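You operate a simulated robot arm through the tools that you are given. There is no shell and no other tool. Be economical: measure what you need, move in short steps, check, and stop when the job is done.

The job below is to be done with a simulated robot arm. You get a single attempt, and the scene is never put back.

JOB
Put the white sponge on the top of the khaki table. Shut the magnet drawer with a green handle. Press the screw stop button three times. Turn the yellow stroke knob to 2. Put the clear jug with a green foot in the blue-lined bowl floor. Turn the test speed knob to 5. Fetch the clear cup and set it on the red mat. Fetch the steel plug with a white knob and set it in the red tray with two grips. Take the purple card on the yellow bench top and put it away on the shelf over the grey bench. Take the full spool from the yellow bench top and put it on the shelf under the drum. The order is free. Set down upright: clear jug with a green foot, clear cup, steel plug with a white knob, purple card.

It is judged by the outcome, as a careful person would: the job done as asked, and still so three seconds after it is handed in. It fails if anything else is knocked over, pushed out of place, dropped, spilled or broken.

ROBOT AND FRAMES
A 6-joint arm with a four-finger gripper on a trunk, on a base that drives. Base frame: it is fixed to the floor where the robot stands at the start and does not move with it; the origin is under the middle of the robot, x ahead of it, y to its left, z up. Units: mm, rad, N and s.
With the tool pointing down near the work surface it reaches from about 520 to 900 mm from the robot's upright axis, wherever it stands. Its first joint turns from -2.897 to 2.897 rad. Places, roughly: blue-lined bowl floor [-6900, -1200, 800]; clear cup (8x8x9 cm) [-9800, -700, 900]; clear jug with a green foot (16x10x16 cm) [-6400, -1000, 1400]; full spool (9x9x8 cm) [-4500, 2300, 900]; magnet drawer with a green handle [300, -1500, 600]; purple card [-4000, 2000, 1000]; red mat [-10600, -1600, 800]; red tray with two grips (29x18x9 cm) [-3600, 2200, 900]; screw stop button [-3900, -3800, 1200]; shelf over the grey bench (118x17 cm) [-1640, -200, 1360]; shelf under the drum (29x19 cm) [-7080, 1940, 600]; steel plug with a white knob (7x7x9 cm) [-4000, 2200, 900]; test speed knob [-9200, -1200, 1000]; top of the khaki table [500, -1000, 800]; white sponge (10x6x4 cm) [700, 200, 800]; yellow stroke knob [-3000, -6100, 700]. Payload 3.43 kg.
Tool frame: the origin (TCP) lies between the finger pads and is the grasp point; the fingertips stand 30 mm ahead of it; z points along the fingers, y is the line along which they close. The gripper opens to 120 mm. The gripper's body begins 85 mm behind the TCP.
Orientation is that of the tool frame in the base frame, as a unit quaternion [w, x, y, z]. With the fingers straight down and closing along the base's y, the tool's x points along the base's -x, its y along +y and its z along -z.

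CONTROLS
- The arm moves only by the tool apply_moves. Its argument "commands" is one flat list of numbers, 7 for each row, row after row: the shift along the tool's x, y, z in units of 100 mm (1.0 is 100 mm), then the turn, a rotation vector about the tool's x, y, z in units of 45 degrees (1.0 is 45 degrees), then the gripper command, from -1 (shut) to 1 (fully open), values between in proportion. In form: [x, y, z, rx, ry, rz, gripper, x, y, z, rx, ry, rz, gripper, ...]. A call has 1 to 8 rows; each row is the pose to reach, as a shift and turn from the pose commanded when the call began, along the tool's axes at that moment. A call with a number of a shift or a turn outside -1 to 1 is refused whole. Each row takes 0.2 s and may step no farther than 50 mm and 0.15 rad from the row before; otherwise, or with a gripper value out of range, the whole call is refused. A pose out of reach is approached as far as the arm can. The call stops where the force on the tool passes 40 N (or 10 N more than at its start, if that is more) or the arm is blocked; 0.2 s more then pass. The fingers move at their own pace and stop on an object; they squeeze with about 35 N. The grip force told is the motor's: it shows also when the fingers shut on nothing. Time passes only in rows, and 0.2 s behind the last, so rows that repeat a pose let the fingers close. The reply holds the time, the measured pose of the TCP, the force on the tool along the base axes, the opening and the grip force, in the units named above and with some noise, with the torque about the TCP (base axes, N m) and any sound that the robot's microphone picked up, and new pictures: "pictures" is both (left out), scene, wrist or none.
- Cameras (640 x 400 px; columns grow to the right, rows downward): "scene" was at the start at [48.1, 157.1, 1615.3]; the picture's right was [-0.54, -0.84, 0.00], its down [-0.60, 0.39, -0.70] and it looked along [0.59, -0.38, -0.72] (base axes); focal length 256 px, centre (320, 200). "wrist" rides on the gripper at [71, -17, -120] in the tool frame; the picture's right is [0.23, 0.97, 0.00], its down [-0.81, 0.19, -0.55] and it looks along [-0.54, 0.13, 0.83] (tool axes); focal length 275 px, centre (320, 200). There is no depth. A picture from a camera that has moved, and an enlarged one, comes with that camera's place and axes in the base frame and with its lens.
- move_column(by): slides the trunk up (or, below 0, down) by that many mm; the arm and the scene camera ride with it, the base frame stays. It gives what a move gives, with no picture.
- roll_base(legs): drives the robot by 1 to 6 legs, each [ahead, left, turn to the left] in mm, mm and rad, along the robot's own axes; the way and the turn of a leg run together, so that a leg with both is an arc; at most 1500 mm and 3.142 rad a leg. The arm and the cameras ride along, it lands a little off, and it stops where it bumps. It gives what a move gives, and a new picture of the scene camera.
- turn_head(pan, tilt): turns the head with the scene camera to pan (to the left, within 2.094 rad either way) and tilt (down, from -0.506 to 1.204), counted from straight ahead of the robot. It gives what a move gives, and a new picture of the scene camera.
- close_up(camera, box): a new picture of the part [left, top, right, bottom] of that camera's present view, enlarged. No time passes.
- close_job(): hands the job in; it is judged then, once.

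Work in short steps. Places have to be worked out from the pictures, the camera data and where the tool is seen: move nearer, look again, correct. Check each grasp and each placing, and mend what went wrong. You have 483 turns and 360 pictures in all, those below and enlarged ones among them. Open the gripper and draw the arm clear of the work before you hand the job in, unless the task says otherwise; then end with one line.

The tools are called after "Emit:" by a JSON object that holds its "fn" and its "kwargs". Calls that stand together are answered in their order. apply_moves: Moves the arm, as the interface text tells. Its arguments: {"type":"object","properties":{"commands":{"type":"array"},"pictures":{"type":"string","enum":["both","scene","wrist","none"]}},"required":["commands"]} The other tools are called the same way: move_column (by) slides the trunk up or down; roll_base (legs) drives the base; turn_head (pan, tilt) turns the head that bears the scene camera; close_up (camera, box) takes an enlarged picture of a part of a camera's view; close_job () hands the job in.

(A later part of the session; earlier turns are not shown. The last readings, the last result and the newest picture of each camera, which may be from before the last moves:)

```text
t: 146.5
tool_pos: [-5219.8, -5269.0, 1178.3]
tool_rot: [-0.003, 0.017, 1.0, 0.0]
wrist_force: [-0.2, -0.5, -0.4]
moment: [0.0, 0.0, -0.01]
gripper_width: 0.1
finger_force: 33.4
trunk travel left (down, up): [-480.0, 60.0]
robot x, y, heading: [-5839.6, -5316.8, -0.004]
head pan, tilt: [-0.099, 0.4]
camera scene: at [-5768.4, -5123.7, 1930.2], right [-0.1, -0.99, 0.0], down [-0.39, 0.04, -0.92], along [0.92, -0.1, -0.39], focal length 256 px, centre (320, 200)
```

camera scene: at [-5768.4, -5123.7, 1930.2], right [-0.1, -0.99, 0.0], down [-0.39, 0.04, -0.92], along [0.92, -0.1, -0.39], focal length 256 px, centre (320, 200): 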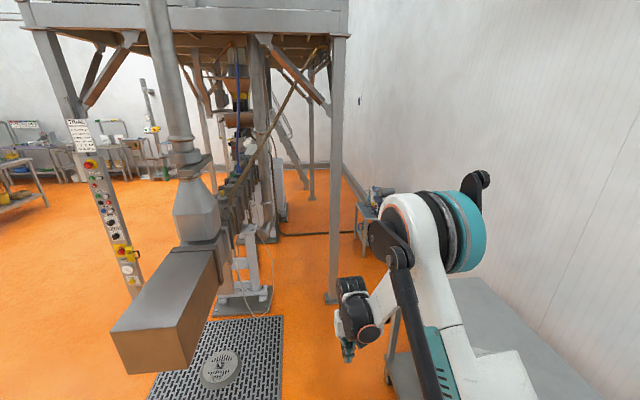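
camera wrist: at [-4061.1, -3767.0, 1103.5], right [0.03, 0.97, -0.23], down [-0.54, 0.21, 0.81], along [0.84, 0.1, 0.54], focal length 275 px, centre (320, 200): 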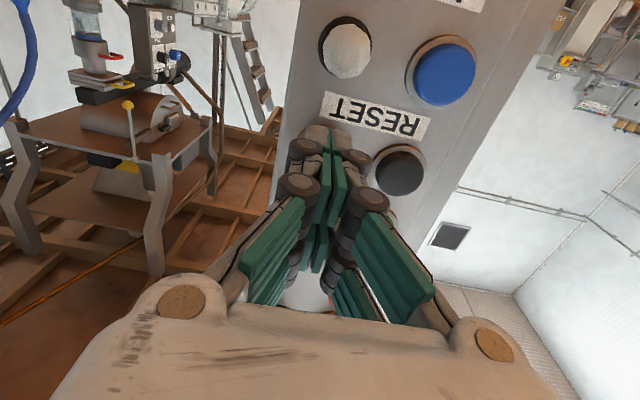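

To plan the passage I need the size of my own base; I'll tilt the head down.

Emit:
{"fn": "turn_head", "kwargs": {"pan": 1.2, "tilt": 1.2}}

Emit:
{"fn": "turn_head", "kwargs": {"pan": -1.5, "tilt": 1.2}}

```text
t: 147.9
tool_pos: [-5219.6, -5267.8, 1177.9]
tool_rot: [-0.003, 0.017, 1.0, 0.0]
wrist_force: [0.1, 0.0, 0.2]
moment: [-0.01, -0.03, 0.01]
gripper_width: 0.0
finger_force: 33.6
trunk travel left (down, up): [-480.0, 60.0]
robot x, y, heading: [-5841.0, -5311.9, -0.004]
head pan, tilt: [1.201, 1.201]
camera scene: at [-5840.0, -5062.1, 1867.4], right [0.93, -0.37, 0.0], down [-0.34, -0.87, -0.36], along [0.13, 0.34, -0.93], focal length 256 px, centre (320, 200)
```

scene: 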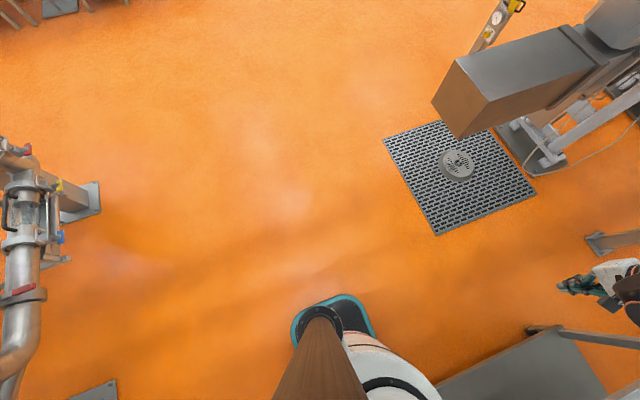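

```text
t: 150.3
tool_pos: [-5219.4, -5269.2, 1178.7]
tool_rot: [-0.003, 0.017, 1.0, 0.0]
wrist_force: [0.2, -0.7, 0.6]
moment: [0.02, -0.01, 0.03]
gripper_width: 0.0
finger_force: 33.4
trunk travel left (down, up): [-480.0, 60.0]
robot x, y, heading: [-5841.1, -5317.5, -0.003]
head pan, tilt: [-1.499, 1.201]
camera scene: at [-5856.7, -5169.9, 1867.4], right [-1.0, -0.07, 0.0], down [-0.06, 0.93, -0.36], along [0.02, -0.36, -0.93], focal length 256 px, centre (320, 200)
```

scene: 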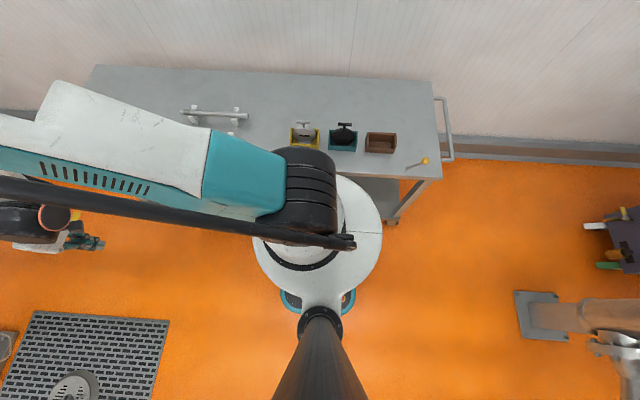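

My floor base is only about 500 mm square, so the passages are feasible. I'll drive forward to x≈-4700 and look at the device near the wall.

Emit:
{"fn": "roll_base", "kwargs": {"legs": [[1100, 0, 0]]}}

Emit:
{"fn": "turn_head", "kwargs": {"pan": -0.25, "tilt": 0.5}}

```text
t: 155.9
tool_pos: [-4126.6, -5279.8, 1177.7]
tool_rot: [-0.002, 0.02, 1.0, -0.001]
wrist_force: [0.3, 0.0, 0.9]
moment: [-0.02, 0.02, -0.02]
gripper_width: 0.1
finger_force: 33.6
trunk travel left (down, up): [-480.0, 60.0]
robot x, y, heading: [-4749.7, -5320.8, -0.006]
head pan, tilt: [-1.499, 1.201]
camera scene: at [-4761.9, -5177.1, 1867.4], right [-1.0, -0.06, 0.0], down [-0.06, 0.93, -0.36], along [0.02, -0.36, -0.93], focal length 256 px, centre (320, 200)
```

scene: 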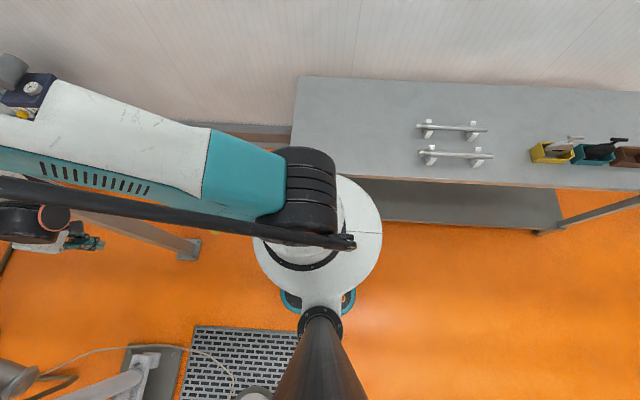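

```text
t: 157.4
tool_pos: [-4126.6, -5279.8, 1178.5]
tool_rot: [-0.002, 0.02, 1.0, 0.0]
wrist_force: [1.2, -0.5, 0.3]
moment: [0.02, 0.01, -0.01]
gripper_width: 0.1
finger_force: 33.1
trunk travel left (down, up): [-480.0, 60.0]
robot x, y, heading: [-4746.6, -5324.5, -0.006]
head pan, tilt: [-0.25, 0.499]
camera scene: at [-4678.0, -5144.7, 1921.0], right [-0.26, -0.97, 0.0], down [-0.46, 0.12, -0.88], along [0.85, -0.23, -0.48], focal length 256 px, centre (320, 200)
```

scene: 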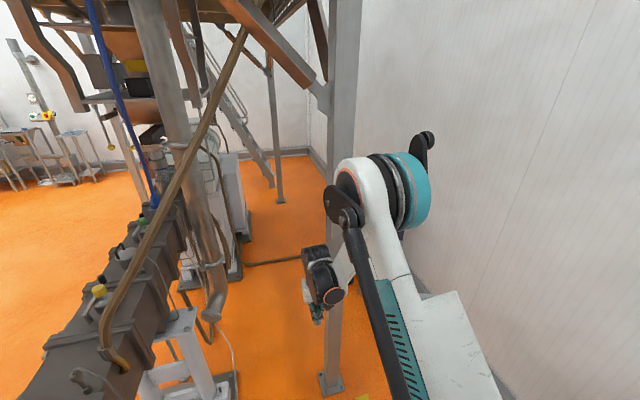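

The post stands at about (-3786, -5465) and the device near (-3050, -6100). I'll go around the south side of the post: first turn to face the wall and shift left between bench end and post.

Emit:
{"fn": "roll_base", "kwargs": {"legs": [[0, 0, -1.565], [0, 520, 0]]}}

Emit:
{"fn": "turn_head", "kwargs": {"pan": 0.9, "tilt": 0.5}}

```text
t: 164.2
tool_pos: [-4186.7, -5944.3, 1178.0]
tool_rot: [-0.002, 0.719, 0.695, 0.002]
wrist_force: [0.3, -0.7, 0.3]
moment: [0.0, 0.04, -0.01]
gripper_width: 0.1
finger_force: 33.8
trunk travel left (down, up): [-480.0, 60.0]
robot x, y, heading: [-4235.5, -5323.5, -1.574]
head pan, tilt: [-0.25, 0.499]
camera scene: at [-4055.6, -5392.6, 1921.0], right [-0.97, 0.25, 0.0], down [0.12, 0.46, -0.88], along [-0.22, -0.85, -0.48], focal length 256 px, centre (320, 200)
```

scene: 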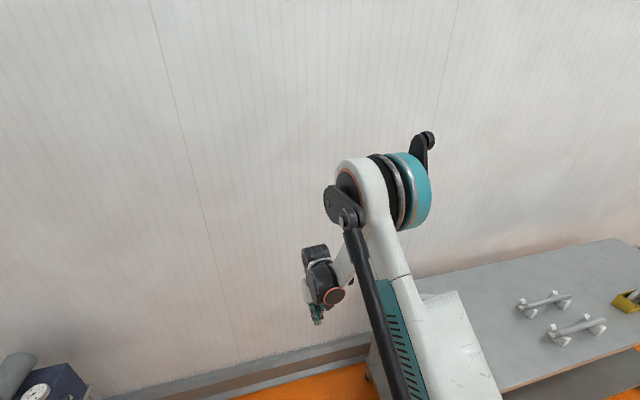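

```text
t: 165.6
tool_pos: [-4187.1, -5944.8, 1177.5]
tool_rot: [-0.002, 0.719, 0.695, 0.002]
wrist_force: [0.2, 0.3, 0.5]
moment: [-0.02, 0.0, 0.01]
gripper_width: 0.0
finger_force: 33.1
trunk travel left (down, up): [-480.0, 60.0]
robot x, y, heading: [-4233.9, -5324.7, -1.577]
head pan, tilt: [0.901, 0.499]
camera scene: at [-3962.9, -5361.4, 1921.1], right [-0.62, -0.78, 0.0], down [-0.37, 0.3, -0.88], along [0.69, -0.55, -0.48], focal length 256 px, centre (320, 200)
```

scene: 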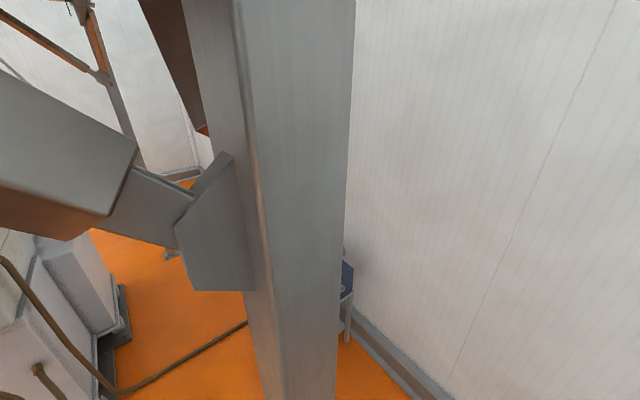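

The post is close on the left but clear. I'll swing to a diagonal heading, slide south-east of it and then face +x.

Emit:
{"fn": "roll_base", "kwargs": {"legs": [[0, 0, 0.8], [358, -315, 0]]}}

Emit:
{"fn": "roll_base", "kwargs": {"legs": [[0, 0, 0.45], [0, -60, 0.3]]}}

```text
t: 170.5
tool_pos: [-3712.6, -6192.3, 1178.6]
tool_rot: [-0.003, 0.389, 0.921, 0.001]
wrist_force: [0.2, -0.3, -0.3]
moment: [0.04, 0.0, 0.0]
gripper_width: 0.1
finger_force: 32.9
trunk travel left (down, up): [-480.0, 60.0]
robot x, y, heading: [-4189.7, -5794.4, -0.77]
head pan, tilt: [0.901, 0.499]
camera scene: at [-3977.9, -5626.9, 1921.2], right [0.13, -0.99, 0.0], down [-0.47, -0.06, -0.88], along [0.87, 0.12, -0.48], focal length 256 px, centre (320, 200)
```

scene: 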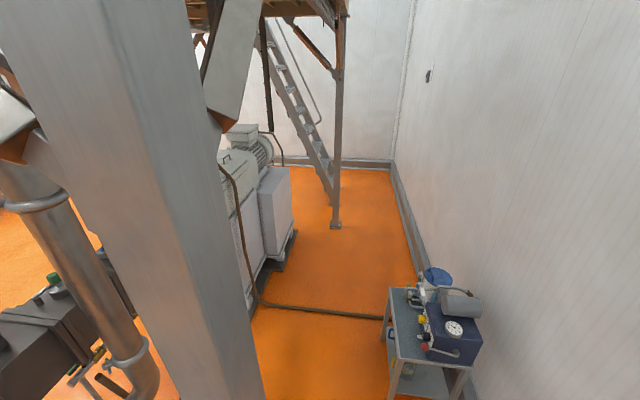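

```text
t: 173.2
tool_pos: [-3582.0, -5814.9, 1177.4]
tool_rot: [-0.003, 0.021, 1.0, 0.0]
wrist_force: [0.2, 0.5, -0.1]
moment: [0.04, -0.01, 0.01]
gripper_width: 0.0
finger_force: 33.2
trunk travel left (down, up): [-480.0, 60.0]
robot x, y, heading: [-4204.1, -5855.5, -0.017]
head pan, tilt: [0.901, 0.499]
camera scene: at [-4162.7, -5583.8, 1921.1], right [0.78, -0.63, 0.0], down [-0.3, -0.37, -0.88], along [0.55, 0.68, -0.48], focal length 256 px, centre (320, 200)
```

scene: 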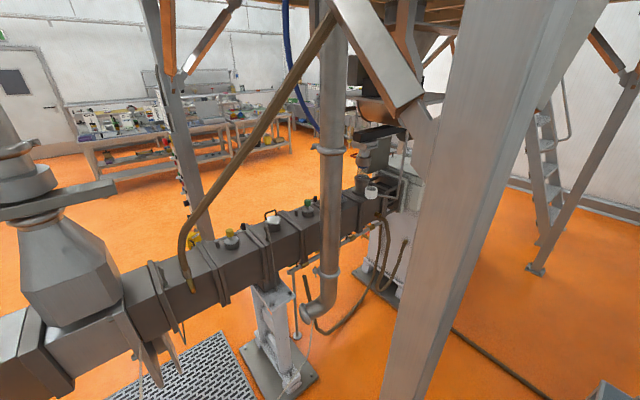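

The blue pump is in view to the south-east. I'll look at it directly and enlarge.

Emit:
{"fn": "turn_head", "kwargs": {"pan": 0.05, "tilt": 0.6}}

Emit:
{"fn": "close_up", "kwargs": {"camera": "scene", "box": [280, 150, 440, 270]}}

```text
t: 174.4
tool_pos: [-3580.9, -5813.7, 1178.9]
tool_rot: [-0.003, 0.022, 1.0, -0.001]
wrist_force: [0.1, -0.3, -0.7]
moment: [0.02, 0.01, 0.0]
gripper_width: 0.1
finger_force: 33.4
trunk travel left (down, up): [-480.0, 60.0]
robot x, y, heading: [-4206.7, -5855.3, -0.017]
head pan, tilt: [0.051, 0.6]
camera scene: at [-4131.6, -5650.6, 1912.0], right [0.04, -1.0, 0.0], down [-0.56, -0.02, -0.82], along [0.82, 0.03, -0.57], focal length 256 px, centre (320, 200)
```

scene: 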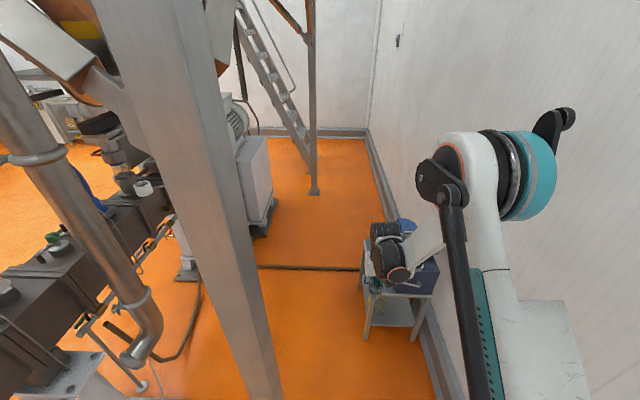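

```text
3.33 times, centred on (360, 210) of scene
camera zoom: at [-4131.6, -5650.6, 1912.0], right [0.04, -1.0, 0.0], down [-0.56, -0.02, -0.82], along [0.82, 0.03, -0.57], focal length 852 px, centre (187, 167)
```

zoom: 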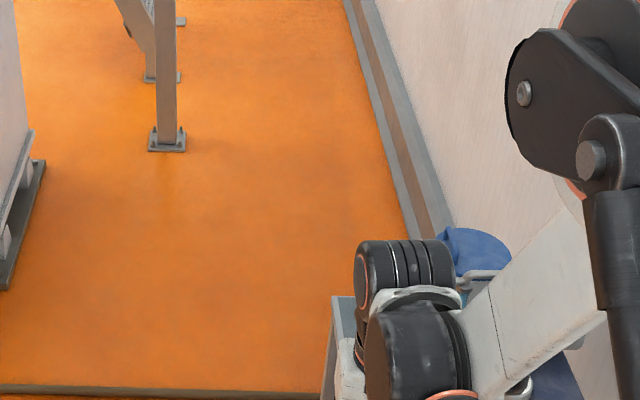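

The pump stands at (-3020, -6045) with its yellow knob facing +y. I'll pass the post diagonally to come in front of it.

Emit:
{"fn": "roll_base", "kwargs": {"legs": [[445, -80, 0], [0, 0, 0.8]]}}

```text
t: 179.2
tool_pos: [-3359.9, -5461.4, 1178.1]
tool_rot: [-0.002, -0.373, 0.928, -0.001]
wrist_force: [-0.9, -0.6, -0.6]
moment: [-0.01, -0.02, -0.03]
gripper_width: 0.0
finger_force: 32.9
trunk travel left (down, up): [-480.0, 60.0]
robot x, y, heading: [-3759.8, -5941.1, 0.794]
head pan, tilt: [0.051, 0.6]
camera scene: at [-3858.5, -5747.1, 1912.0], right [0.75, -0.66, 0.0], down [-0.37, -0.42, -0.82], along [0.55, 0.62, -0.57], focal length 256 px, centre (320, 200)
```

scene: 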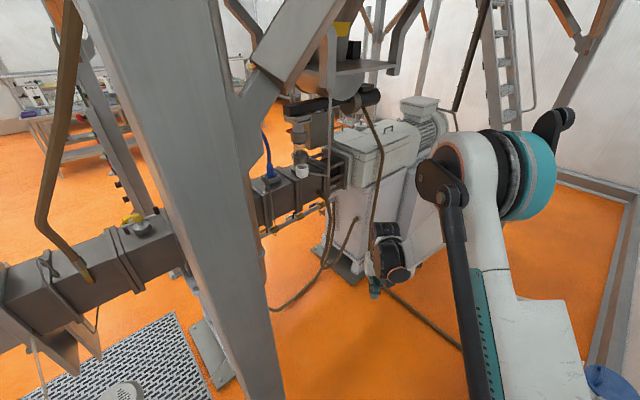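

Emit:
{"fn": "roll_base", "kwargs": {"legs": [[810, 0, 0], [0, 0, -2.36]]}}

Emit:
{"fn": "turn_head", "kwargs": {"pan": 0.2, "tilt": 0.9}}

```text
t: 181.0
tool_pos: [-3238.6, -5341.7, 1180.7]
tool_rot: [-0.001, -0.375, 0.927, 0.001]
wrist_force: [0.5, -0.2, 0.1]
moment: [0.03, 0.01, 0.03]
gripper_width: 0.0
finger_force: 33.8
trunk travel left (down, up): [-480.0, 60.0]
robot x, y, heading: [-3634.9, -5812.7, 0.801]
head pan, tilt: [0.051, 0.6]
stopped in leg 1: the robot was blocked; the commanded pose is now the measured one
camera scene: at [-3737.2, -5631.1, 1913.3], right [0.76, -0.65, 0.0], down [-0.37, -0.42, -0.83], along [0.54, 0.63, -0.56], focal length 256 px, centre (320, 200)
```

scene: 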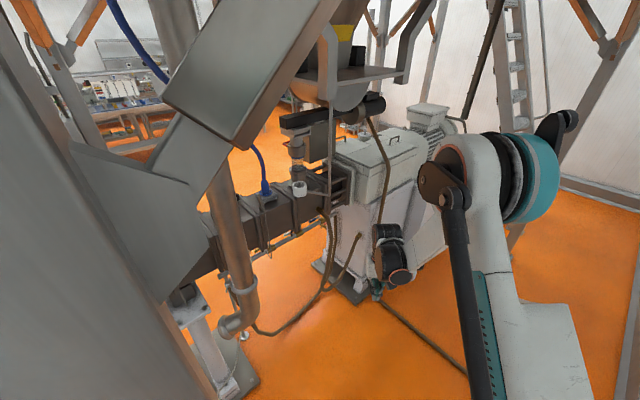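

```text
t: 181.8
tool_pos: [-3234.9, -5345.0, 1181.0]
tool_rot: [-0.001, -0.376, 0.927, 0.005]
wrist_force: [-1.0, 0.4, 0.1]
moment: [0.03, 0.01, -0.03]
gripper_width: 0.0
finger_force: 32.9
trunk travel left (down, up): [-480.0, 60.0]
robot x, y, heading: [-3636.3, -5815.2, 0.805]
head pan, tilt: [0.201, 0.901]
camera scene: at [-3742.8, -5639.7, 1897.7], right [0.82, -0.57, -0.01], down [-0.41, -0.58, -0.7], along [0.4, 0.58, -0.71], focal length 256 px, centre (320, 200)
```

scene: 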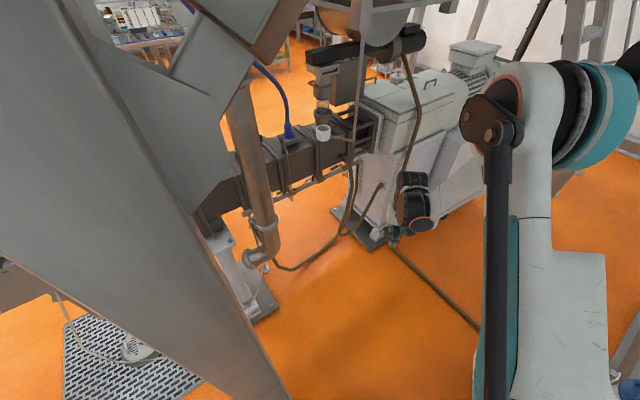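

I was blocked, most likely the head against the post's brace. I'll back off, lower the trunk a little and turn so the head leads on the far side from the post.

Emit:
{"fn": "roll_base", "kwargs": {"legs": [[-80, -20, 0]]}}

Emit:
{"fn": "move_column", "kwargs": {"by": -120}}

Emit:
{"fn": "roll_base", "kwargs": {"legs": [[0, 0, -1.3]]}}

```text
t: 182.9
tool_pos: [-3280.0, -5409.1, 1179.3]
tool_rot: [-0.002, -0.376, 0.927, -0.001]
wrist_force: [0.1, -0.4, 0.9]
moment: [0.09, 0.0, -0.01]
gripper_width: 0.3
finger_force: 34.1
trunk travel left (down, up): [-480.0, 60.0]
robot x, y, heading: [-3675.7, -5885.2, 0.8]
head pan, tilt: [0.201, 0.901]
camera scene: at [-3796.1, -5700.2, 1887.5], right [0.84, -0.54, 0.0], down [-0.42, -0.66, -0.62], along [0.34, 0.52, -0.78], focal length 256 px, centre (320, 200)
```

scene: 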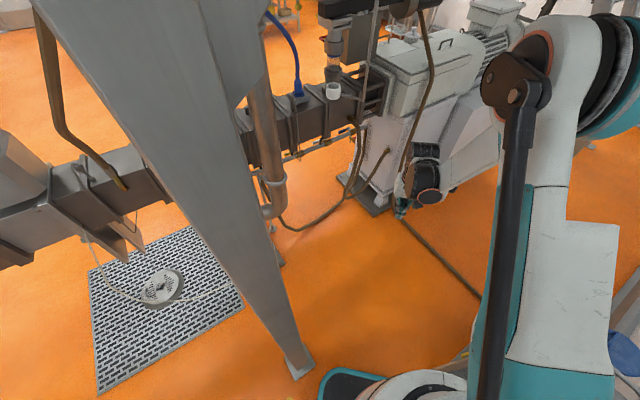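

```text
t: 184.4
tool_pos: [-3280.2, -5407.5, 1058.2]
tool_rot: [-0.003, -0.375, 0.927, -0.001]
wrist_force: [0.6, -0.5, 0.1]
moment: [0.01, 0.01, 0.01]
gripper_width: 0.1
finger_force: 33.3
trunk travel left (down, up): [-360.0, 180.0]
robot x, y, heading: [-3678.6, -5885.1, 0.801]
head pan, tilt: [0.201, 0.901]
```

```text
t: 188.0
tool_pos: [-3110.5, -6142.2, 1057.8]
tool_rot: [-0.002, 0.263, 0.965, 0.0]
wrist_force: [0.1, 0.8, 0.0]
moment: [0.0, -0.01, 0.01]
gripper_width: 0.0
finger_force: 33.2
trunk travel left (down, up): [-360.0, 180.0]
robot x, y, heading: [-3677.1, -5884.9, -0.503]
head pan, tilt: [0.201, 0.901]
camera scene: at [-3527.8, -5723.7, 1767.2], right [-0.3, -0.95, 0.0], down [-0.75, 0.23, -0.62], along [0.59, -0.18, -0.78], focal length 256 px, centre (320, 200)
```

scene: 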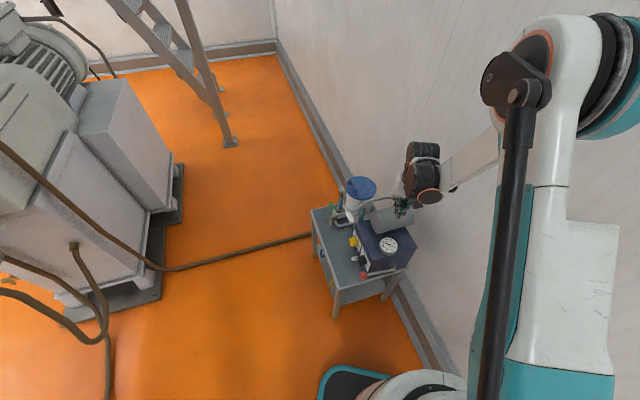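

A clear view of the pump now. Enlarge it.

Emit:
{"fn": "close_up", "kwargs": {"camera": "scene", "box": [300, 170, 430, 310]}}

Emit:
{"fn": "roll_base", "kwargs": {"legs": [[30, 10, 0], [165, 575, 0]]}}

```text
2.86 times, centred on (365, 240) of scene
camera zoom: at [-3527.8, -5723.7, 1767.2], right [-0.3, -0.95, 0.0], down [-0.75, 0.23, -0.62], along [0.59, -0.18, -0.78], focal length 730 px, centre (191, 86)
```

zoom: 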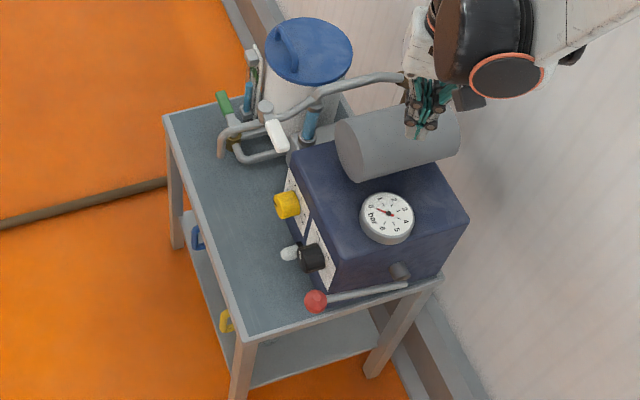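

```text
t: 191.8
tool_pos: [-2652.8, -5708.8, 1058.8]
tool_rot: [-0.003, 0.253, 0.967, 0.0]
wrist_force: [0.6, 0.4, 0.2]
moment: [-0.02, 0.04, -0.01]
gripper_width: 0.1
finger_force: 33.7
trunk travel left (down, up): [-360.0, 180.0]
robot x, y, heading: [-3227.1, -5462.8, -0.479]
head pan, tilt: [0.201, 0.901]
camera scene: at [-3077.4, -5297.6, 1767.1], right [-0.28, -0.96, 0.0], down [-0.75, 0.22, -0.62], along [0.6, -0.17, -0.78], focal length 256 px, centre (320, 200)
```

scene: 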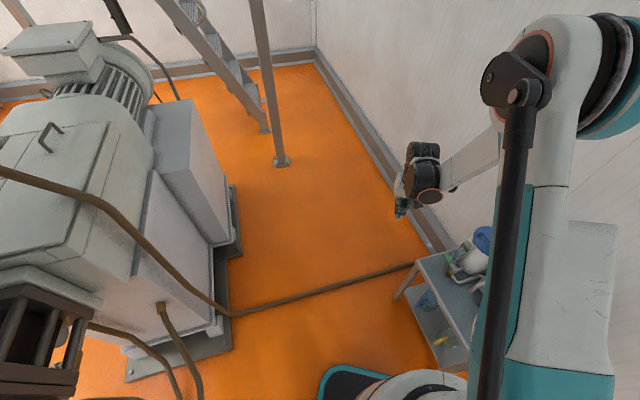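

I'm past the post. Now shift north and turn to face the pump's front.

Emit:
{"fn": "roll_base", "kwargs": {"legs": [[0, 310, 0], [0, 0, -1.092]]}}

Emit:
{"fn": "turn_head", "kwargs": {"pan": -0.1, "tilt": 0.9}}

```text
t: 193.7
tool_pos: [-2523.7, -5470.7, 1055.9]
tool_rot: [-0.003, 0.253, 0.968, 0.003]
wrist_force: [0.4, 0.1, -1.3]
moment: [0.02, 0.0, 0.0]
gripper_width: 0.0
finger_force: 33.4
trunk travel left (down, up): [-360.0, 180.0]
robot x, y, heading: [-3099.9, -5222.5, -0.478]
head pan, tilt: [0.201, 0.901]
stopped in leg 1: the robot was blocked; the commanded pose is now the measured one
camera scene: at [-2948.4, -5063.0, 1769.9], right [-0.24, -0.97, -0.01], down [-0.75, 0.19, -0.64], along [0.62, -0.15, -0.77], focal length 256 px, centre (320, 200)
```

scene: 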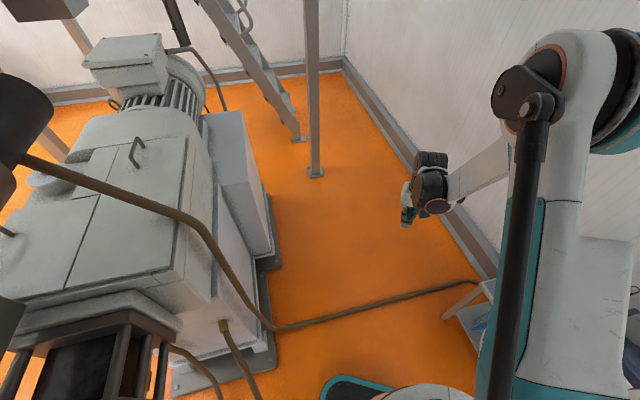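

```text
t: 194.5
tool_pos: [-2531.0, -5472.1, 1060.8]
tool_rot: [0.0, 0.252, 0.968, 0.006]
wrist_force: [-0.7, 1.0, -0.5]
moment: [-0.01, -0.02, 0.0]
gripper_width: 0.0
finger_force: 33.4
trunk travel left (down, up): [-360.0, 180.0]
robot x, y, heading: [-3101.3, -5218.7, -0.479]
head pan, tilt: [-0.099, 0.901]
camera scene: at [-2960.8, -5073.3, 1772.1], right [-0.33, -0.95, -0.01], down [-0.72, 0.25, -0.65], along [0.62, -0.2, -0.76], focal length 256 px, centre (320, 200)
```

scene: 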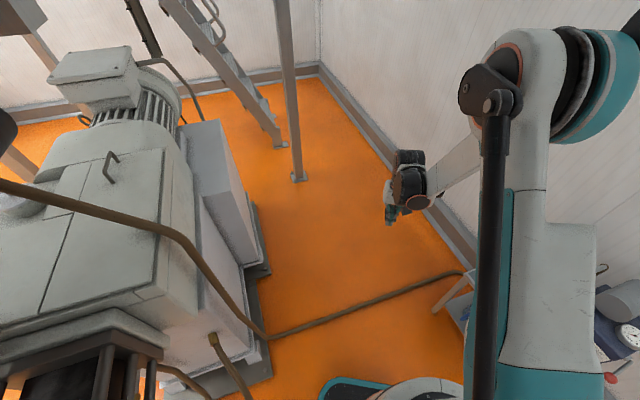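

Blocked again by something near the head (feeder). Back off 50 mm, then turn here.

Emit:
{"fn": "roll_base", "kwargs": {"legs": [[0, -60, 0], [0, 0, -1.092]]}}

Emit:
{"fn": "close_up", "kwargs": {"camera": "scene", "box": [220, 180, 420, 380]}}

```text
t: 198.3
tool_pos: [-3082.9, -5894.8, 1058.8]
tool_rot: [-0.002, 0.721, 0.693, 0.003]
wrist_force: [-0.1, -1.3, 0.4]
moment: [0.0, -0.01, -0.01]
gripper_width: 0.0
finger_force: 33.0
trunk travel left (down, up): [-360.0, 180.0]
robot x, y, heading: [-3127.2, -5276.0, -1.576]
head pan, tilt: [-0.099, 0.901]
camera scene: at [-2933.9, -5329.8, 1767.2], right [-0.99, 0.11, 0.0], down [0.08, 0.78, -0.62], along [-0.07, -0.62, -0.78], focal length 256 px, centre (320, 200)
```

scene: 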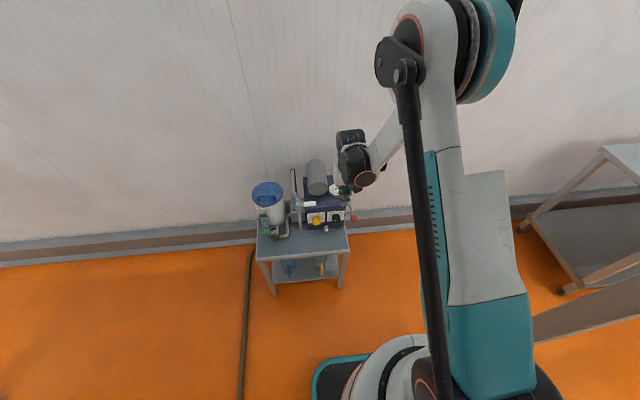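

```text
2.00 times, centred on (320, 280) of scene
camera zoom: at [-2933.9, -5329.8, 1767.2], right [-0.99, 0.11, 0.0], down [0.08, 0.78, -0.62], along [-0.07, -0.62, -0.78], focal length 511 px, centre (320, 40)
```

zoom: 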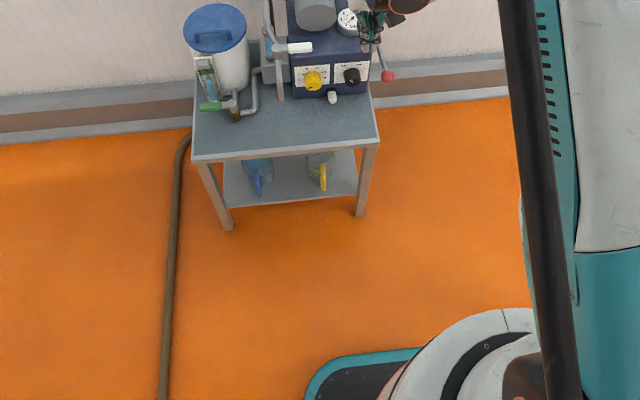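

Emit:
{"fn": "close_up", "kwargs": {"camera": "scene", "box": [295, 195, 355, 235]}}

```text
10.00 times, centred on (325, 215) of scene
camera zoom: at [-2933.9, -5329.8, 1767.2], right [-0.99, 0.11, 0.0], down [0.08, 0.78, -0.62], along [-0.07, -0.62, -0.78], focal length 2555 px, centre (270, 50)
```

zoom: 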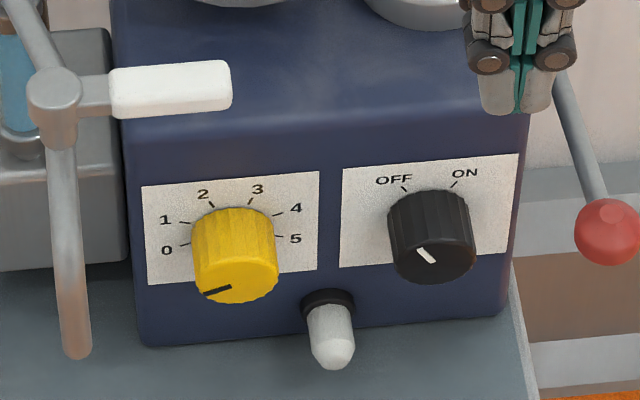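

The yellow knob points at 0; marks are 45° apart, so "2" is 90° clockwise. The table top is close beneath, so I'll roll the wrist so the camera ends on the upper right. First back the base off a bit and roll.

Emit:
{"fn": "roll_base", "kwargs": {"legs": [[-120, 60, 0]]}}

Emit:
{"fn": "apply_moves", "kwargs": {"commands": [0, 0, 0, 0, 0, -0.17, -1, 0, 0, 0, 0, 0, -0.34, -1, 0, 0, 0, 0, 0, -0.51, -1, 0, 0, 0, 0, 0, -0.68, -1, 0, 0, 0, 0, 0, -0.84, -1, 0, 0, 0, 0, 0, -1, -1], "pictures": "none"}}

Emit:
{"fn": "apply_moves", "kwargs": {"commands": [0, 0, 0, 0, 0, -0.17, -1, 0, 0, 0, 0, 0, -0.34, -1, 0, 0, 0, 0, 0, -0.51, -1, 0, 0, 0, 0, 0, -0.68, -1, 0, 0, 0, 0, 0, -0.84, -1, 0, 0, 0, 0, 0, -1, -1], "pictures": "none"}}

Emit:
{"fn": "apply_moves", "kwargs": {"commands": [0, 0, 0, 0, 0, -0.17, -1, 0, 0, 0, 0, 0, -0.34, -1, 0, 0, 0, 0, 0, -0.51, -1, 0, 0, 0, 0, 0, -0.68, -1, 0, 0, 0, 0, 0, -0.84, -1, 0, 0, 0, 0, 0, -1, -1], "pictures": "none"}}

```text
t: 199.6
tool_pos: [-3017.8, -5774.1, 1058.8]
tool_rot: [-0.002, 0.719, 0.695, 0.001]
wrist_force: [0.5, 0.5, 1.0]
moment: [-0.06, 0.01, 0.02]
gripper_width: 0.1
finger_force: 33.1
trunk travel left (down, up): [-360.0, 180.0]
robot x, y, heading: [-3065.9, -5152.7, -1.576]
head pan, tilt: [-0.099, 0.901]
camera scene: at [-2870.4, -5207.7, 1767.2], right [-0.99, 0.1, 0.0], down [0.08, 0.78, -0.62], along [-0.07, -0.62, -0.78], focal length 256 px, centre (320, 200)
```

scene: 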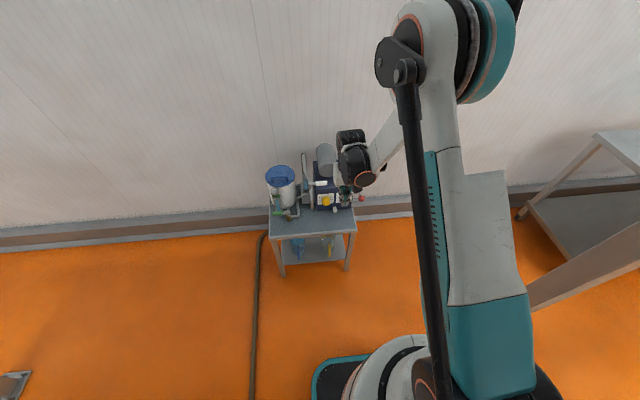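

```text
t: 201.0
tool_pos: [-3017.8, -5774.7, 1059.2]
tool_rot: [-0.001, 0.398, 0.918, 0.002]
wrist_force: [0.4, -0.1, -0.4]
moment: [0.01, 0.0, 0.05]
gripper_width: 0.0
finger_force: 33.3
trunk travel left (down, up): [-360.0, 180.0]
robot x, y, heading: [-3064.8, -5151.6, -1.576]
head pan, tilt: [-0.099, 0.901]
```

```text
t: 202.4
tool_pos: [-3018.4, -5774.7, 1057.6]
tool_rot: [-0.001, 0.016, 1.0, 0.003]
wrist_force: [-1.4, 0.1, -0.2]
moment: [-0.01, -0.01, 0.01]
gripper_width: 0.0
finger_force: 33.9
trunk travel left (down, up): [-360.0, 180.0]
robot x, y, heading: [-3061.7, -5150.9, -1.576]
head pan, tilt: [-0.099, 0.901]
```

```text
t: 203.8
tool_pos: [-3017.7, -5775.5, 1058.6]
tool_rot: [0.001, -0.367, 0.93, 0.003]
wrist_force: [0.3, -0.2, -0.4]
moment: [0.02, 0.0, -0.02]
gripper_width: 0.0
finger_force: 33.5
trunk travel left (down, up): [-360.0, 180.0]
robot x, y, heading: [-3060.9, -5154.4, -1.575]
head pan, tilt: [-0.099, 0.901]
```

The roll works. Now pitch the tool up to horizontal while extending ahead.

Emit:
{"fn": "apply_moves", "kwargs": {"commands": [0.12, -0.12, 0, 0.12, 0.12, 0, -1, 0.24, -0.24, 0, 0.24, 0.24, 0, -1, 0.36, -0.36, 0, 0.36, 0.36, 0, -1, 0.48, -0.48, 0, 0.48, 0.48, 0, -1, 0.6, -0.6, 0, 0.6, 0.6, 0, -1, 0.707, -0.707, 0, 0.707, 0.707, 0, -1], "pictures": "none"}}

Emit:
{"fn": "apply_moves", "kwargs": {"commands": [0.08, -0.08, 0.12, 0.12, 0.12, 0, -1, 0.17, -0.17, 0.24, 0.24, 0.24, 0, -1, 0.25, -0.25, 0.36, 0.36, 0.36, 0, -1, 0.34, -0.34, 0.48, 0.48, 0.48, 0, -1, 0.42, -0.42, 0.6, 0.6, 0.6, 0, -1, 0.5, -0.5, 0.707, 0.707, 0.707, 0, -1], "pictures": "both"}}

```text
t: 205.2
tool_pos: [-3022.1, -5883.0, 1063.0]
tool_rot: [-0.152, -0.34, 0.86, -0.348]
wrist_force: [0.4, 0.1, -0.8]
moment: [-0.02, 0.0, -0.02]
gripper_width: 0.0
finger_force: 33.2
out of reach, approached as far as the arm can: row 6
trunk travel left (down, up): [-360.0, 180.0]
robot x, y, heading: [-3061.8, -5156.1, -1.574]
head pan, tilt: [-0.099, 0.901]
```

```text
t: 206.6
tool_pos: [-3020.3, -6022.9, 1067.4]
tool_rot: [-0.279, -0.26, 0.663, -0.644]
wrist_force: [0.2, -0.4, 0.1]
moment: [-0.02, 0.01, -0.01]
gripper_width: 0.0
finger_force: 33.2
out of reach, approached as far as the arm can: row 1, 2, 3, 4, 5, 6
trunk travel left (down, up): [-360.0, 180.0]
robot x, y, heading: [-3066.1, -5154.7, -1.579]
head pan, tilt: [-0.099, 0.901]
camera scene: at [-2871.2, -5210.1, 1767.2], right [-0.99, 0.1, 0.0], down [0.08, 0.78, -0.62], along [-0.07, -0.62, -0.78], focal length 256 px, centre (320, 200)
camera wrist: at [-3056.1, -5902.1, 1130.8], right [-0.85, 0.04, -0.53], down [0.46, 0.55, -0.7], along [0.26, -0.84, -0.48], focal length 275 px, centre (320, 200)
```

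scene: 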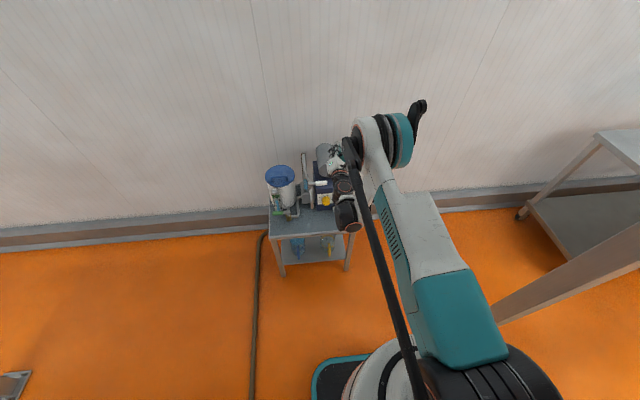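
wrist: 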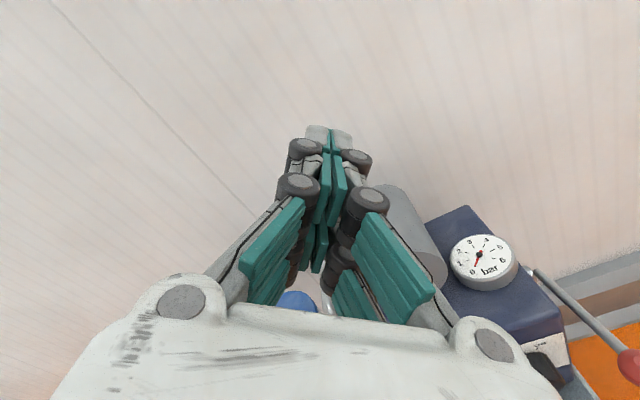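

Tool is horizontal with the camera upper right. I'll back the base 100 mm, roll 15° more, open to ~75 mm and lower the trunk.

Emit:
{"fn": "roll_base", "kwargs": {"legs": [[-100, 0, 0]]}}

Emit:
{"fn": "apply_moves", "kwargs": {"commands": [0, 0, 0, 0, 0, -0.16, 0.25, 0, 0, 0, 0, 0, -0.333, 0.25], "pictures": "none"}}

Emit:
{"fn": "move_column", "kwargs": {"by": -355}}

Emit:
{"fn": "apply_moves", "kwargs": {"commands": [0, 0, 0, 0, 0, 0, 0.25], "pictures": "both"}}

```text
t: 207.7
tool_pos: [-3018.8, -5921.0, 1070.0]
tool_rot: [-0.28, -0.262, 0.661, -0.645]
wrist_force: [-0.7, 0.6, 0.2]
moment: [0.06, 0.02, -0.02]
gripper_width: 0.1
finger_force: 33.3
trunk travel left (down, up): [-360.0, 180.0]
robot x, y, heading: [-3061.0, -5052.8, -1.574]
head pan, tilt: [-0.099, 0.901]
camera scene: at [-2870.7, -5107.0, 1767.3], right [-0.99, 0.1, 0.0], down [0.08, 0.78, -0.62], along [-0.06, -0.62, -0.78], focal length 256 px, centre (320, 200)
```

scene: 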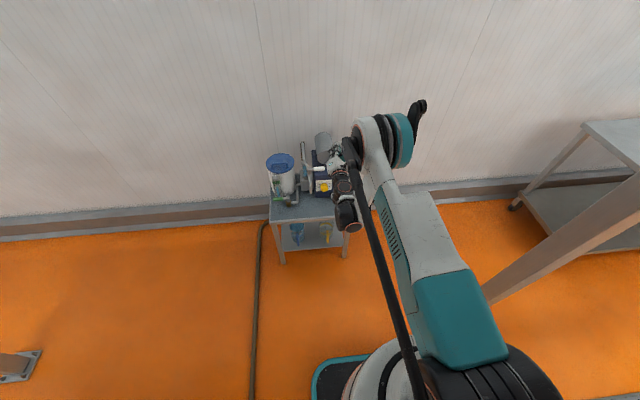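

```text
t: 208.3
tool_pos: [-3019.2, -5923.1, 1068.9]
tool_rot: [-0.362, -0.345, 0.623, -0.602]
wrist_force: [-0.5, -0.2, 0.4]
moment: [-0.03, 0.0, 0.01]
gripper_width: 75.1
finger_force: 0.0
trunk travel left (down, up): [-360.0, 180.0]
robot x, y, heading: [-3063.4, -5053.4, -1.574]
head pan, tilt: [-0.099, 0.901]
```

```text
t: 211.8
tool_pos: [-3018.8, -5922.2, 714.4]
tool_rot: [-0.362, -0.345, 0.622, -0.602]
wrist_force: [-0.3, 0.4, -0.5]
moment: [0.01, 0.01, -0.01]
gripper_width: 74.9
finger_force: 0.0
trunk travel left (down, up): [-5.0, 535.0]
robot x, y, heading: [-3062.3, -5052.9, -1.578]
head pan, tilt: [-0.099, 0.901]
```

```text
t: 212.2
tool_pos: [-3019.8, -5922.0, 712.6]
tool_rot: [-0.362, -0.345, 0.623, -0.602]
wrist_force: [0.2, 0.1, 0.4]
moment: [0.01, 0.02, -0.01]
gripper_width: 74.7
finger_force: 0.1
trunk travel left (down, up): [-5.0, 535.0]
robot x, y, heading: [-3061.7, -5050.2, -1.575]
head pan, tilt: [-0.099, 0.901]
camera scene: at [-2870.7, -5109.1, 1412.2], right [-0.99, 0.1, 0.0], down [0.08, 0.78, -0.62], along [-0.06, -0.62, -0.78], focal length 256 px, centre (320, 200)
camera wrist: at [-3036.9, -5801.9, 784.6], right [-0.96, 0.04, -0.29], down [0.26, 0.55, -0.79], along [0.13, -0.83, -0.54], focal length 275 px, centre (320, 200)
```

scene: 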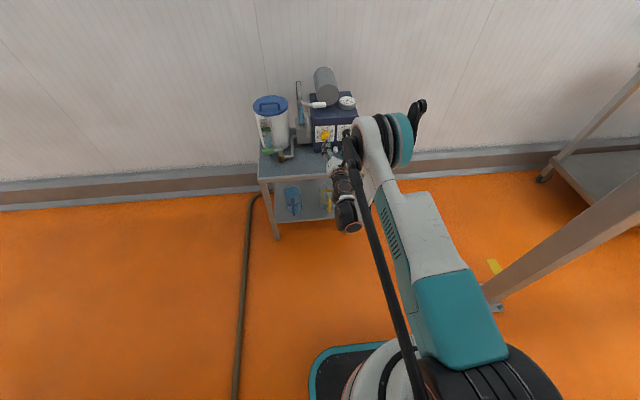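
wrist: 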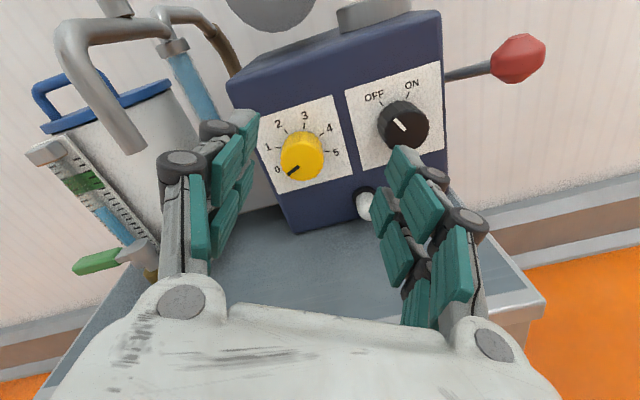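

The knob face is at about (-2997, -6046, 678). I'll align the tool to its axis, then bring the base 65 mm ahead.

Emit:
{"fn": "apply_moves", "kwargs": {"commands": [-0.2, -0.01, 0, 0, 0, 0, 0.25, -0.42, -0.02, 0, 0, 0, 0, 0.25], "pictures": "none"}}

Emit:
{"fn": "roll_base", "kwargs": {"legs": [[65, 0, 0]]}}

Emit:
{"fn": "apply_moves", "kwargs": {"commands": [0, 0, 0, 0, 0, 0, 0.25], "pictures": "wrist"}}

```text
t: 212.8
tool_pos: [-2997.9, -5922.4, 686.4]
tool_rot: [-0.361, -0.345, 0.623, -0.602]
wrist_force: [0.2, -0.5, 0.9]
moment: [0.0, 0.01, 0.01]
gripper_width: 74.9
finger_force: 0.0
out of reach, approached as far as the arm can: row 2
trunk travel left (down, up): [-5.0, 535.0]
robot x, y, heading: [-3062.5, -5053.9, -1.58]
head pan, tilt: [-0.099, 0.901]
```

```text
t: 213.8
tool_pos: [-2997.2, -5990.0, 687.0]
tool_rot: [-0.362, -0.345, 0.623, -0.601]
wrist_force: [0.0, -0.3, -0.2]
moment: [0.06, -0.02, 0.01]
gripper_width: 75.0
finger_force: 0.0
trunk travel left (down, up): [-5.0, 535.0]
robot x, y, heading: [-3060.5, -5121.2, -1.575]
head pan, tilt: [-0.099, 0.901]
camera scene: at [-2870.9, -5174.6, 1412.2], right [-0.99, 0.1, 0.0], down [0.08, 0.78, -0.62], along [-0.06, -0.62, -0.78], focal length 256 px, centre (320, 200)
```

scene: 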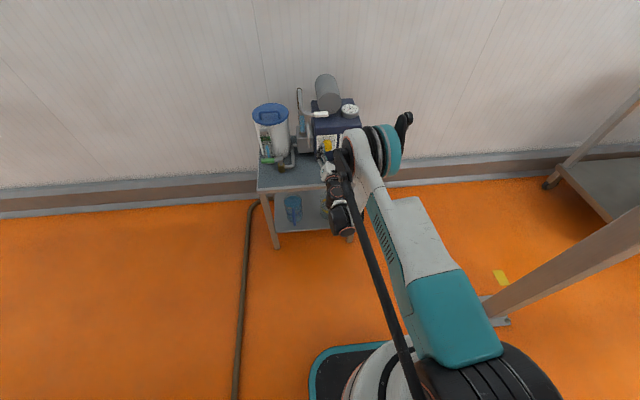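

```text
t: 214.2
tool_pos: [-2995.3, -5988.2, 685.9]
tool_rot: [-0.362, -0.346, 0.622, -0.601]
wrist_force: [-0.1, 1.2, -0.5]
moment: [0.01, 0.02, -0.01]
gripper_width: 75.2
finger_force: 0.1
trunk travel left (down, up): [-5.0, 535.0]
robot x, y, heading: [-3060.2, -5120.5, -1.569]
head pan, tilt: [-0.099, 0.901]
camera wrist: at [-3014.2, -5869.6, 757.5], right [-0.96, 0.04, -0.29], down [0.26, 0.56, -0.79], along [0.13, -0.83, -0.54], focal length 275 px, centre (320, 200)
```

wrist: 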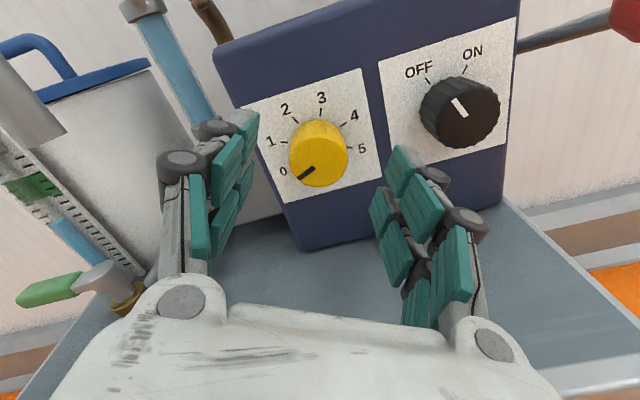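

Slightly high: lower 5 mm by trunk, and move forward 30 mm and down 8 mm with the arm.

Emit:
{"fn": "move_column", "kwargs": {"by": -5}}

Emit:
{"fn": "apply_moves", "kwargs": {"commands": [-0.04, 0.01, 0.15, 0, 0, 0, 0.25, -0.07, 0.03, 0.3, 0, 0, 0, 0.25], "pictures": "wrist"}}

```text
t: 214.7
tool_pos: [-2995.9, -5988.9, 681.4]
tool_rot: [-0.361, -0.345, 0.623, -0.601]
wrist_force: [-0.4, 0.4, -0.9]
moment: [-0.01, -0.02, -0.01]
gripper_width: 75.0
finger_force: 0.0
trunk travel left (down, up): [0.0, 540.0]
robot x, y, heading: [-3059.0, -5120.7, -1.572]
head pan, tilt: [-0.099, 0.901]
```

```text
t: 215.3
tool_pos: [-2998.2, -6012.9, 687.1]
tool_rot: [-0.361, -0.347, 0.623, -0.6]
wrist_force: [-0.2, -0.9, -0.2]
moment: [0.02, 0.01, -0.04]
gripper_width: 74.7
finger_force: 0.0
out of reach, approached as far as the arm can: row 1, 2
trunk travel left (down, up): [0.0, 540.0]
robot x, y, heading: [-3062.4, -5119.3, -1.575]
head pan, tilt: [-0.099, 0.901]
camera wrist: at [-3015.5, -5894.8, 758.7], right [-0.96, 0.04, -0.29], down [0.26, 0.56, -0.79], along [0.13, -0.83, -0.55], focal length 275 px, centre (320, 200)
```

wrist: 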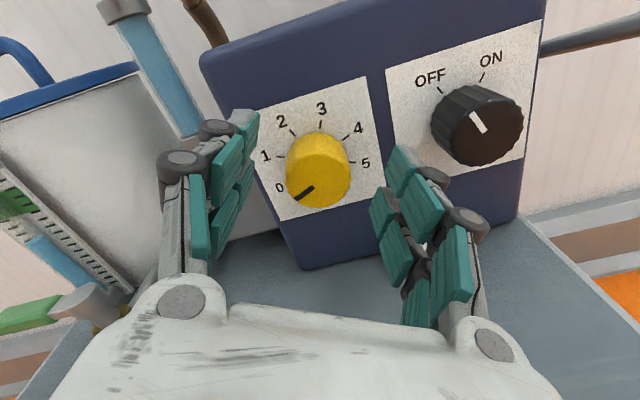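

The arm's low reach is the limit; a slight 8° downward pitch will let the TCP drop. I'll retract 25 mm, pitch and lower.

Emit:
{"fn": "apply_moves", "kwargs": {"commands": [-0.05, 0.03, -0.2, -0.045, -0.077, 0, 0.25, -0.1, 0.055, -0.25, -0.089, -0.154, 0, 0.25], "pictures": "none"}}

```text
t: 215.9
tool_pos: [-2995.5, -5989.8, 677.3]
tool_rot: [-0.335, -0.368, 0.664, -0.558]
wrist_force: [-0.9, -0.1, 0.1]
moment: [0.01, -0.03, 0.01]
gripper_width: 74.7
finger_force: 0.1
trunk travel left (down, up): [0.0, 540.0]
robot x, y, heading: [-3064.1, -5119.1, -1.577]
head pan, tilt: [-0.099, 0.901]
```

Emit:
{"fn": "roll_base", "kwargs": {"legs": [[30, 0, 0]]}}

Emit:
{"fn": "apply_moves", "kwargs": {"commands": [0, 0, 0, 0, 0, 0, 0.25], "pictures": "wrist"}}

```text
t: 216.8
tool_pos: [-2996.1, -6019.7, 677.2]
tool_rot: [-0.335, -0.369, 0.664, -0.558]
wrist_force: [0.3, 0.1, 1.1]
moment: [0.0, -0.01, -0.01]
gripper_width: 74.9
finger_force: 0.0
trunk travel left (down, up): [0.0, 540.0]
robot x, y, heading: [-3062.6, -5147.7, -1.571]
head pan, tilt: [-0.099, 0.901]
camera scene: at [-2871.1, -5205.1, 1407.2], right [-0.99, 0.1, 0.0], down [0.08, 0.78, -0.62], along [-0.06, -0.62, -0.78], focal length 256 px, centre (320, 200)
```

scene: 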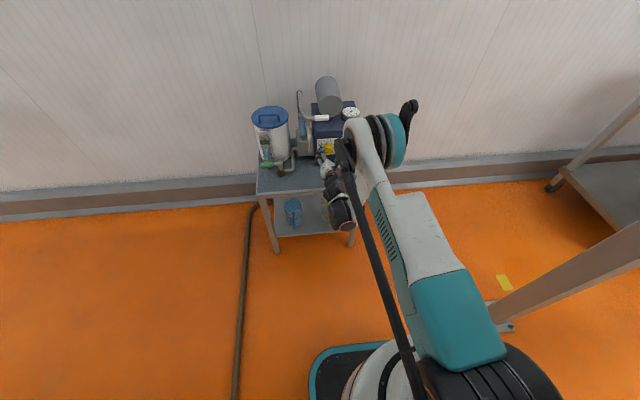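

```text
t: 217.2
tool_pos: [-2996.7, -6020.5, 676.3]
tool_rot: [-0.335, -0.368, 0.664, -0.558]
wrist_force: [0.4, 0.3, -0.6]
moment: [-0.01, 0.01, -0.02]
gripper_width: 75.0
finger_force: 0.1
trunk travel left (down, up): [0.0, 540.0]
robot x, y, heading: [-3062.6, -5148.3, -1.573]
head pan, tilt: [-0.099, 0.901]
camera wrist: at [-3014.5, -5911.8, 763.4], right [-0.96, 0.08, -0.28], down [0.26, 0.66, -0.7], along [0.13, -0.75, -0.65], focal length 275 px, centre (320, 200)
```

wrist: 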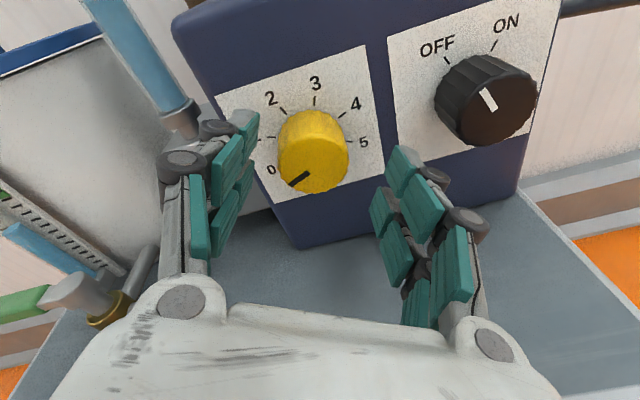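

The knob is centred within ~4 mm. I'll advance 16 mm, shift 4 mm and close on it.

Emit:
{"fn": "apply_moves", "kwargs": {"commands": [0, -0.05, 0.16, 0, 0, 0, 0.25, 0, -0.05, 0.16, 0, 0, 0, -0.2, 0, -0.05, 0.16, 0, 0, 0, -0.6, 0, -0.05, 0.16, 0, 0, 0, -0.6], "pictures": "wrist"}}

```text
t: 218.2
tool_pos: [-2991.7, -6036.6, 677.7]
tool_rot: [-0.336, -0.368, 0.665, -0.557]
wrist_force: [-2.2, 4.4, -3.2]
moment: [-0.52, -0.01, 0.75]
gripper_width: 42.2
finger_force: 44.9
trunk travel left (down, up): [0.0, 540.0]
robot x, y, heading: [-3062.2, -5144.6, -1.575]
head pan, tilt: [-0.099, 0.901]
camera wrist: at [-3010.7, -5928.0, 763.7], right [-0.96, 0.08, -0.28], down [0.26, 0.66, -0.7], along [0.13, -0.75, -0.65], focal length 275 px, centre (320, 200)
```

wrist: 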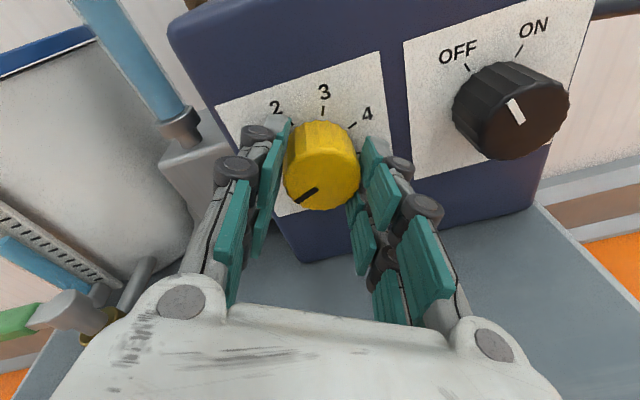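

Gripped at 42 mm. Turn 45° clockwise about the knob's axis.

Emit:
{"fn": "apply_moves", "kwargs": {"commands": [0, 0, 0, 0.019, -0.018, 0.165, -0.6, 0, 0, 0, 0.038, -0.036, 0.33, -0.6, 0, 0, 0, 0.057, -0.053, 0.495, -0.6, 0, 0, 0, 0.077, -0.071, 0.66, -0.6, 0, 0, 0, 0.096, -0.089, 0.825, -0.6, 0, 0, 0, 0.115, -0.107, 0.988, -0.6], "pictures": "wrist"}}

```text
t: 219.6
tool_pos: [-2993.5, -6036.4, 678.6]
tool_rot: [-0.055, -0.125, 0.742, -0.656]
wrist_force: [-9.0, -0.4, 10.9]
moment: [-0.84, 0.07, 0.0]
gripper_width: 42.1
finger_force: 45.7
trunk travel left (down, up): [0.0, 540.0]
robot x, y, heading: [-3063.5, -5151.4, -1.574]
head pan, tilt: [-0.099, 0.901]
camera wrist: at [-3069.6, -5927.8, 725.8], right [-0.47, 0.08, -0.88], down [0.68, 0.66, -0.31], along [0.55, -0.75, -0.36], focal length 275 px, centre (320, 200)
```

wrist: 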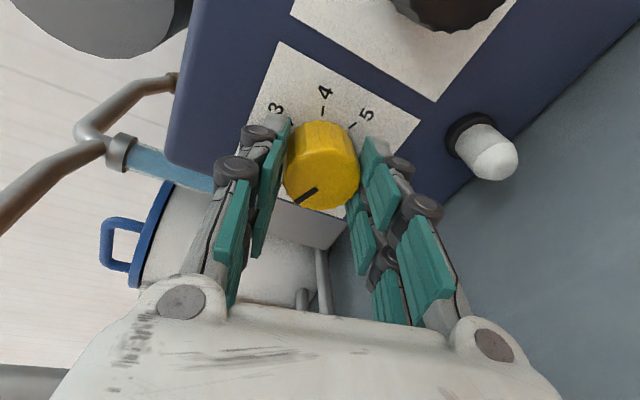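

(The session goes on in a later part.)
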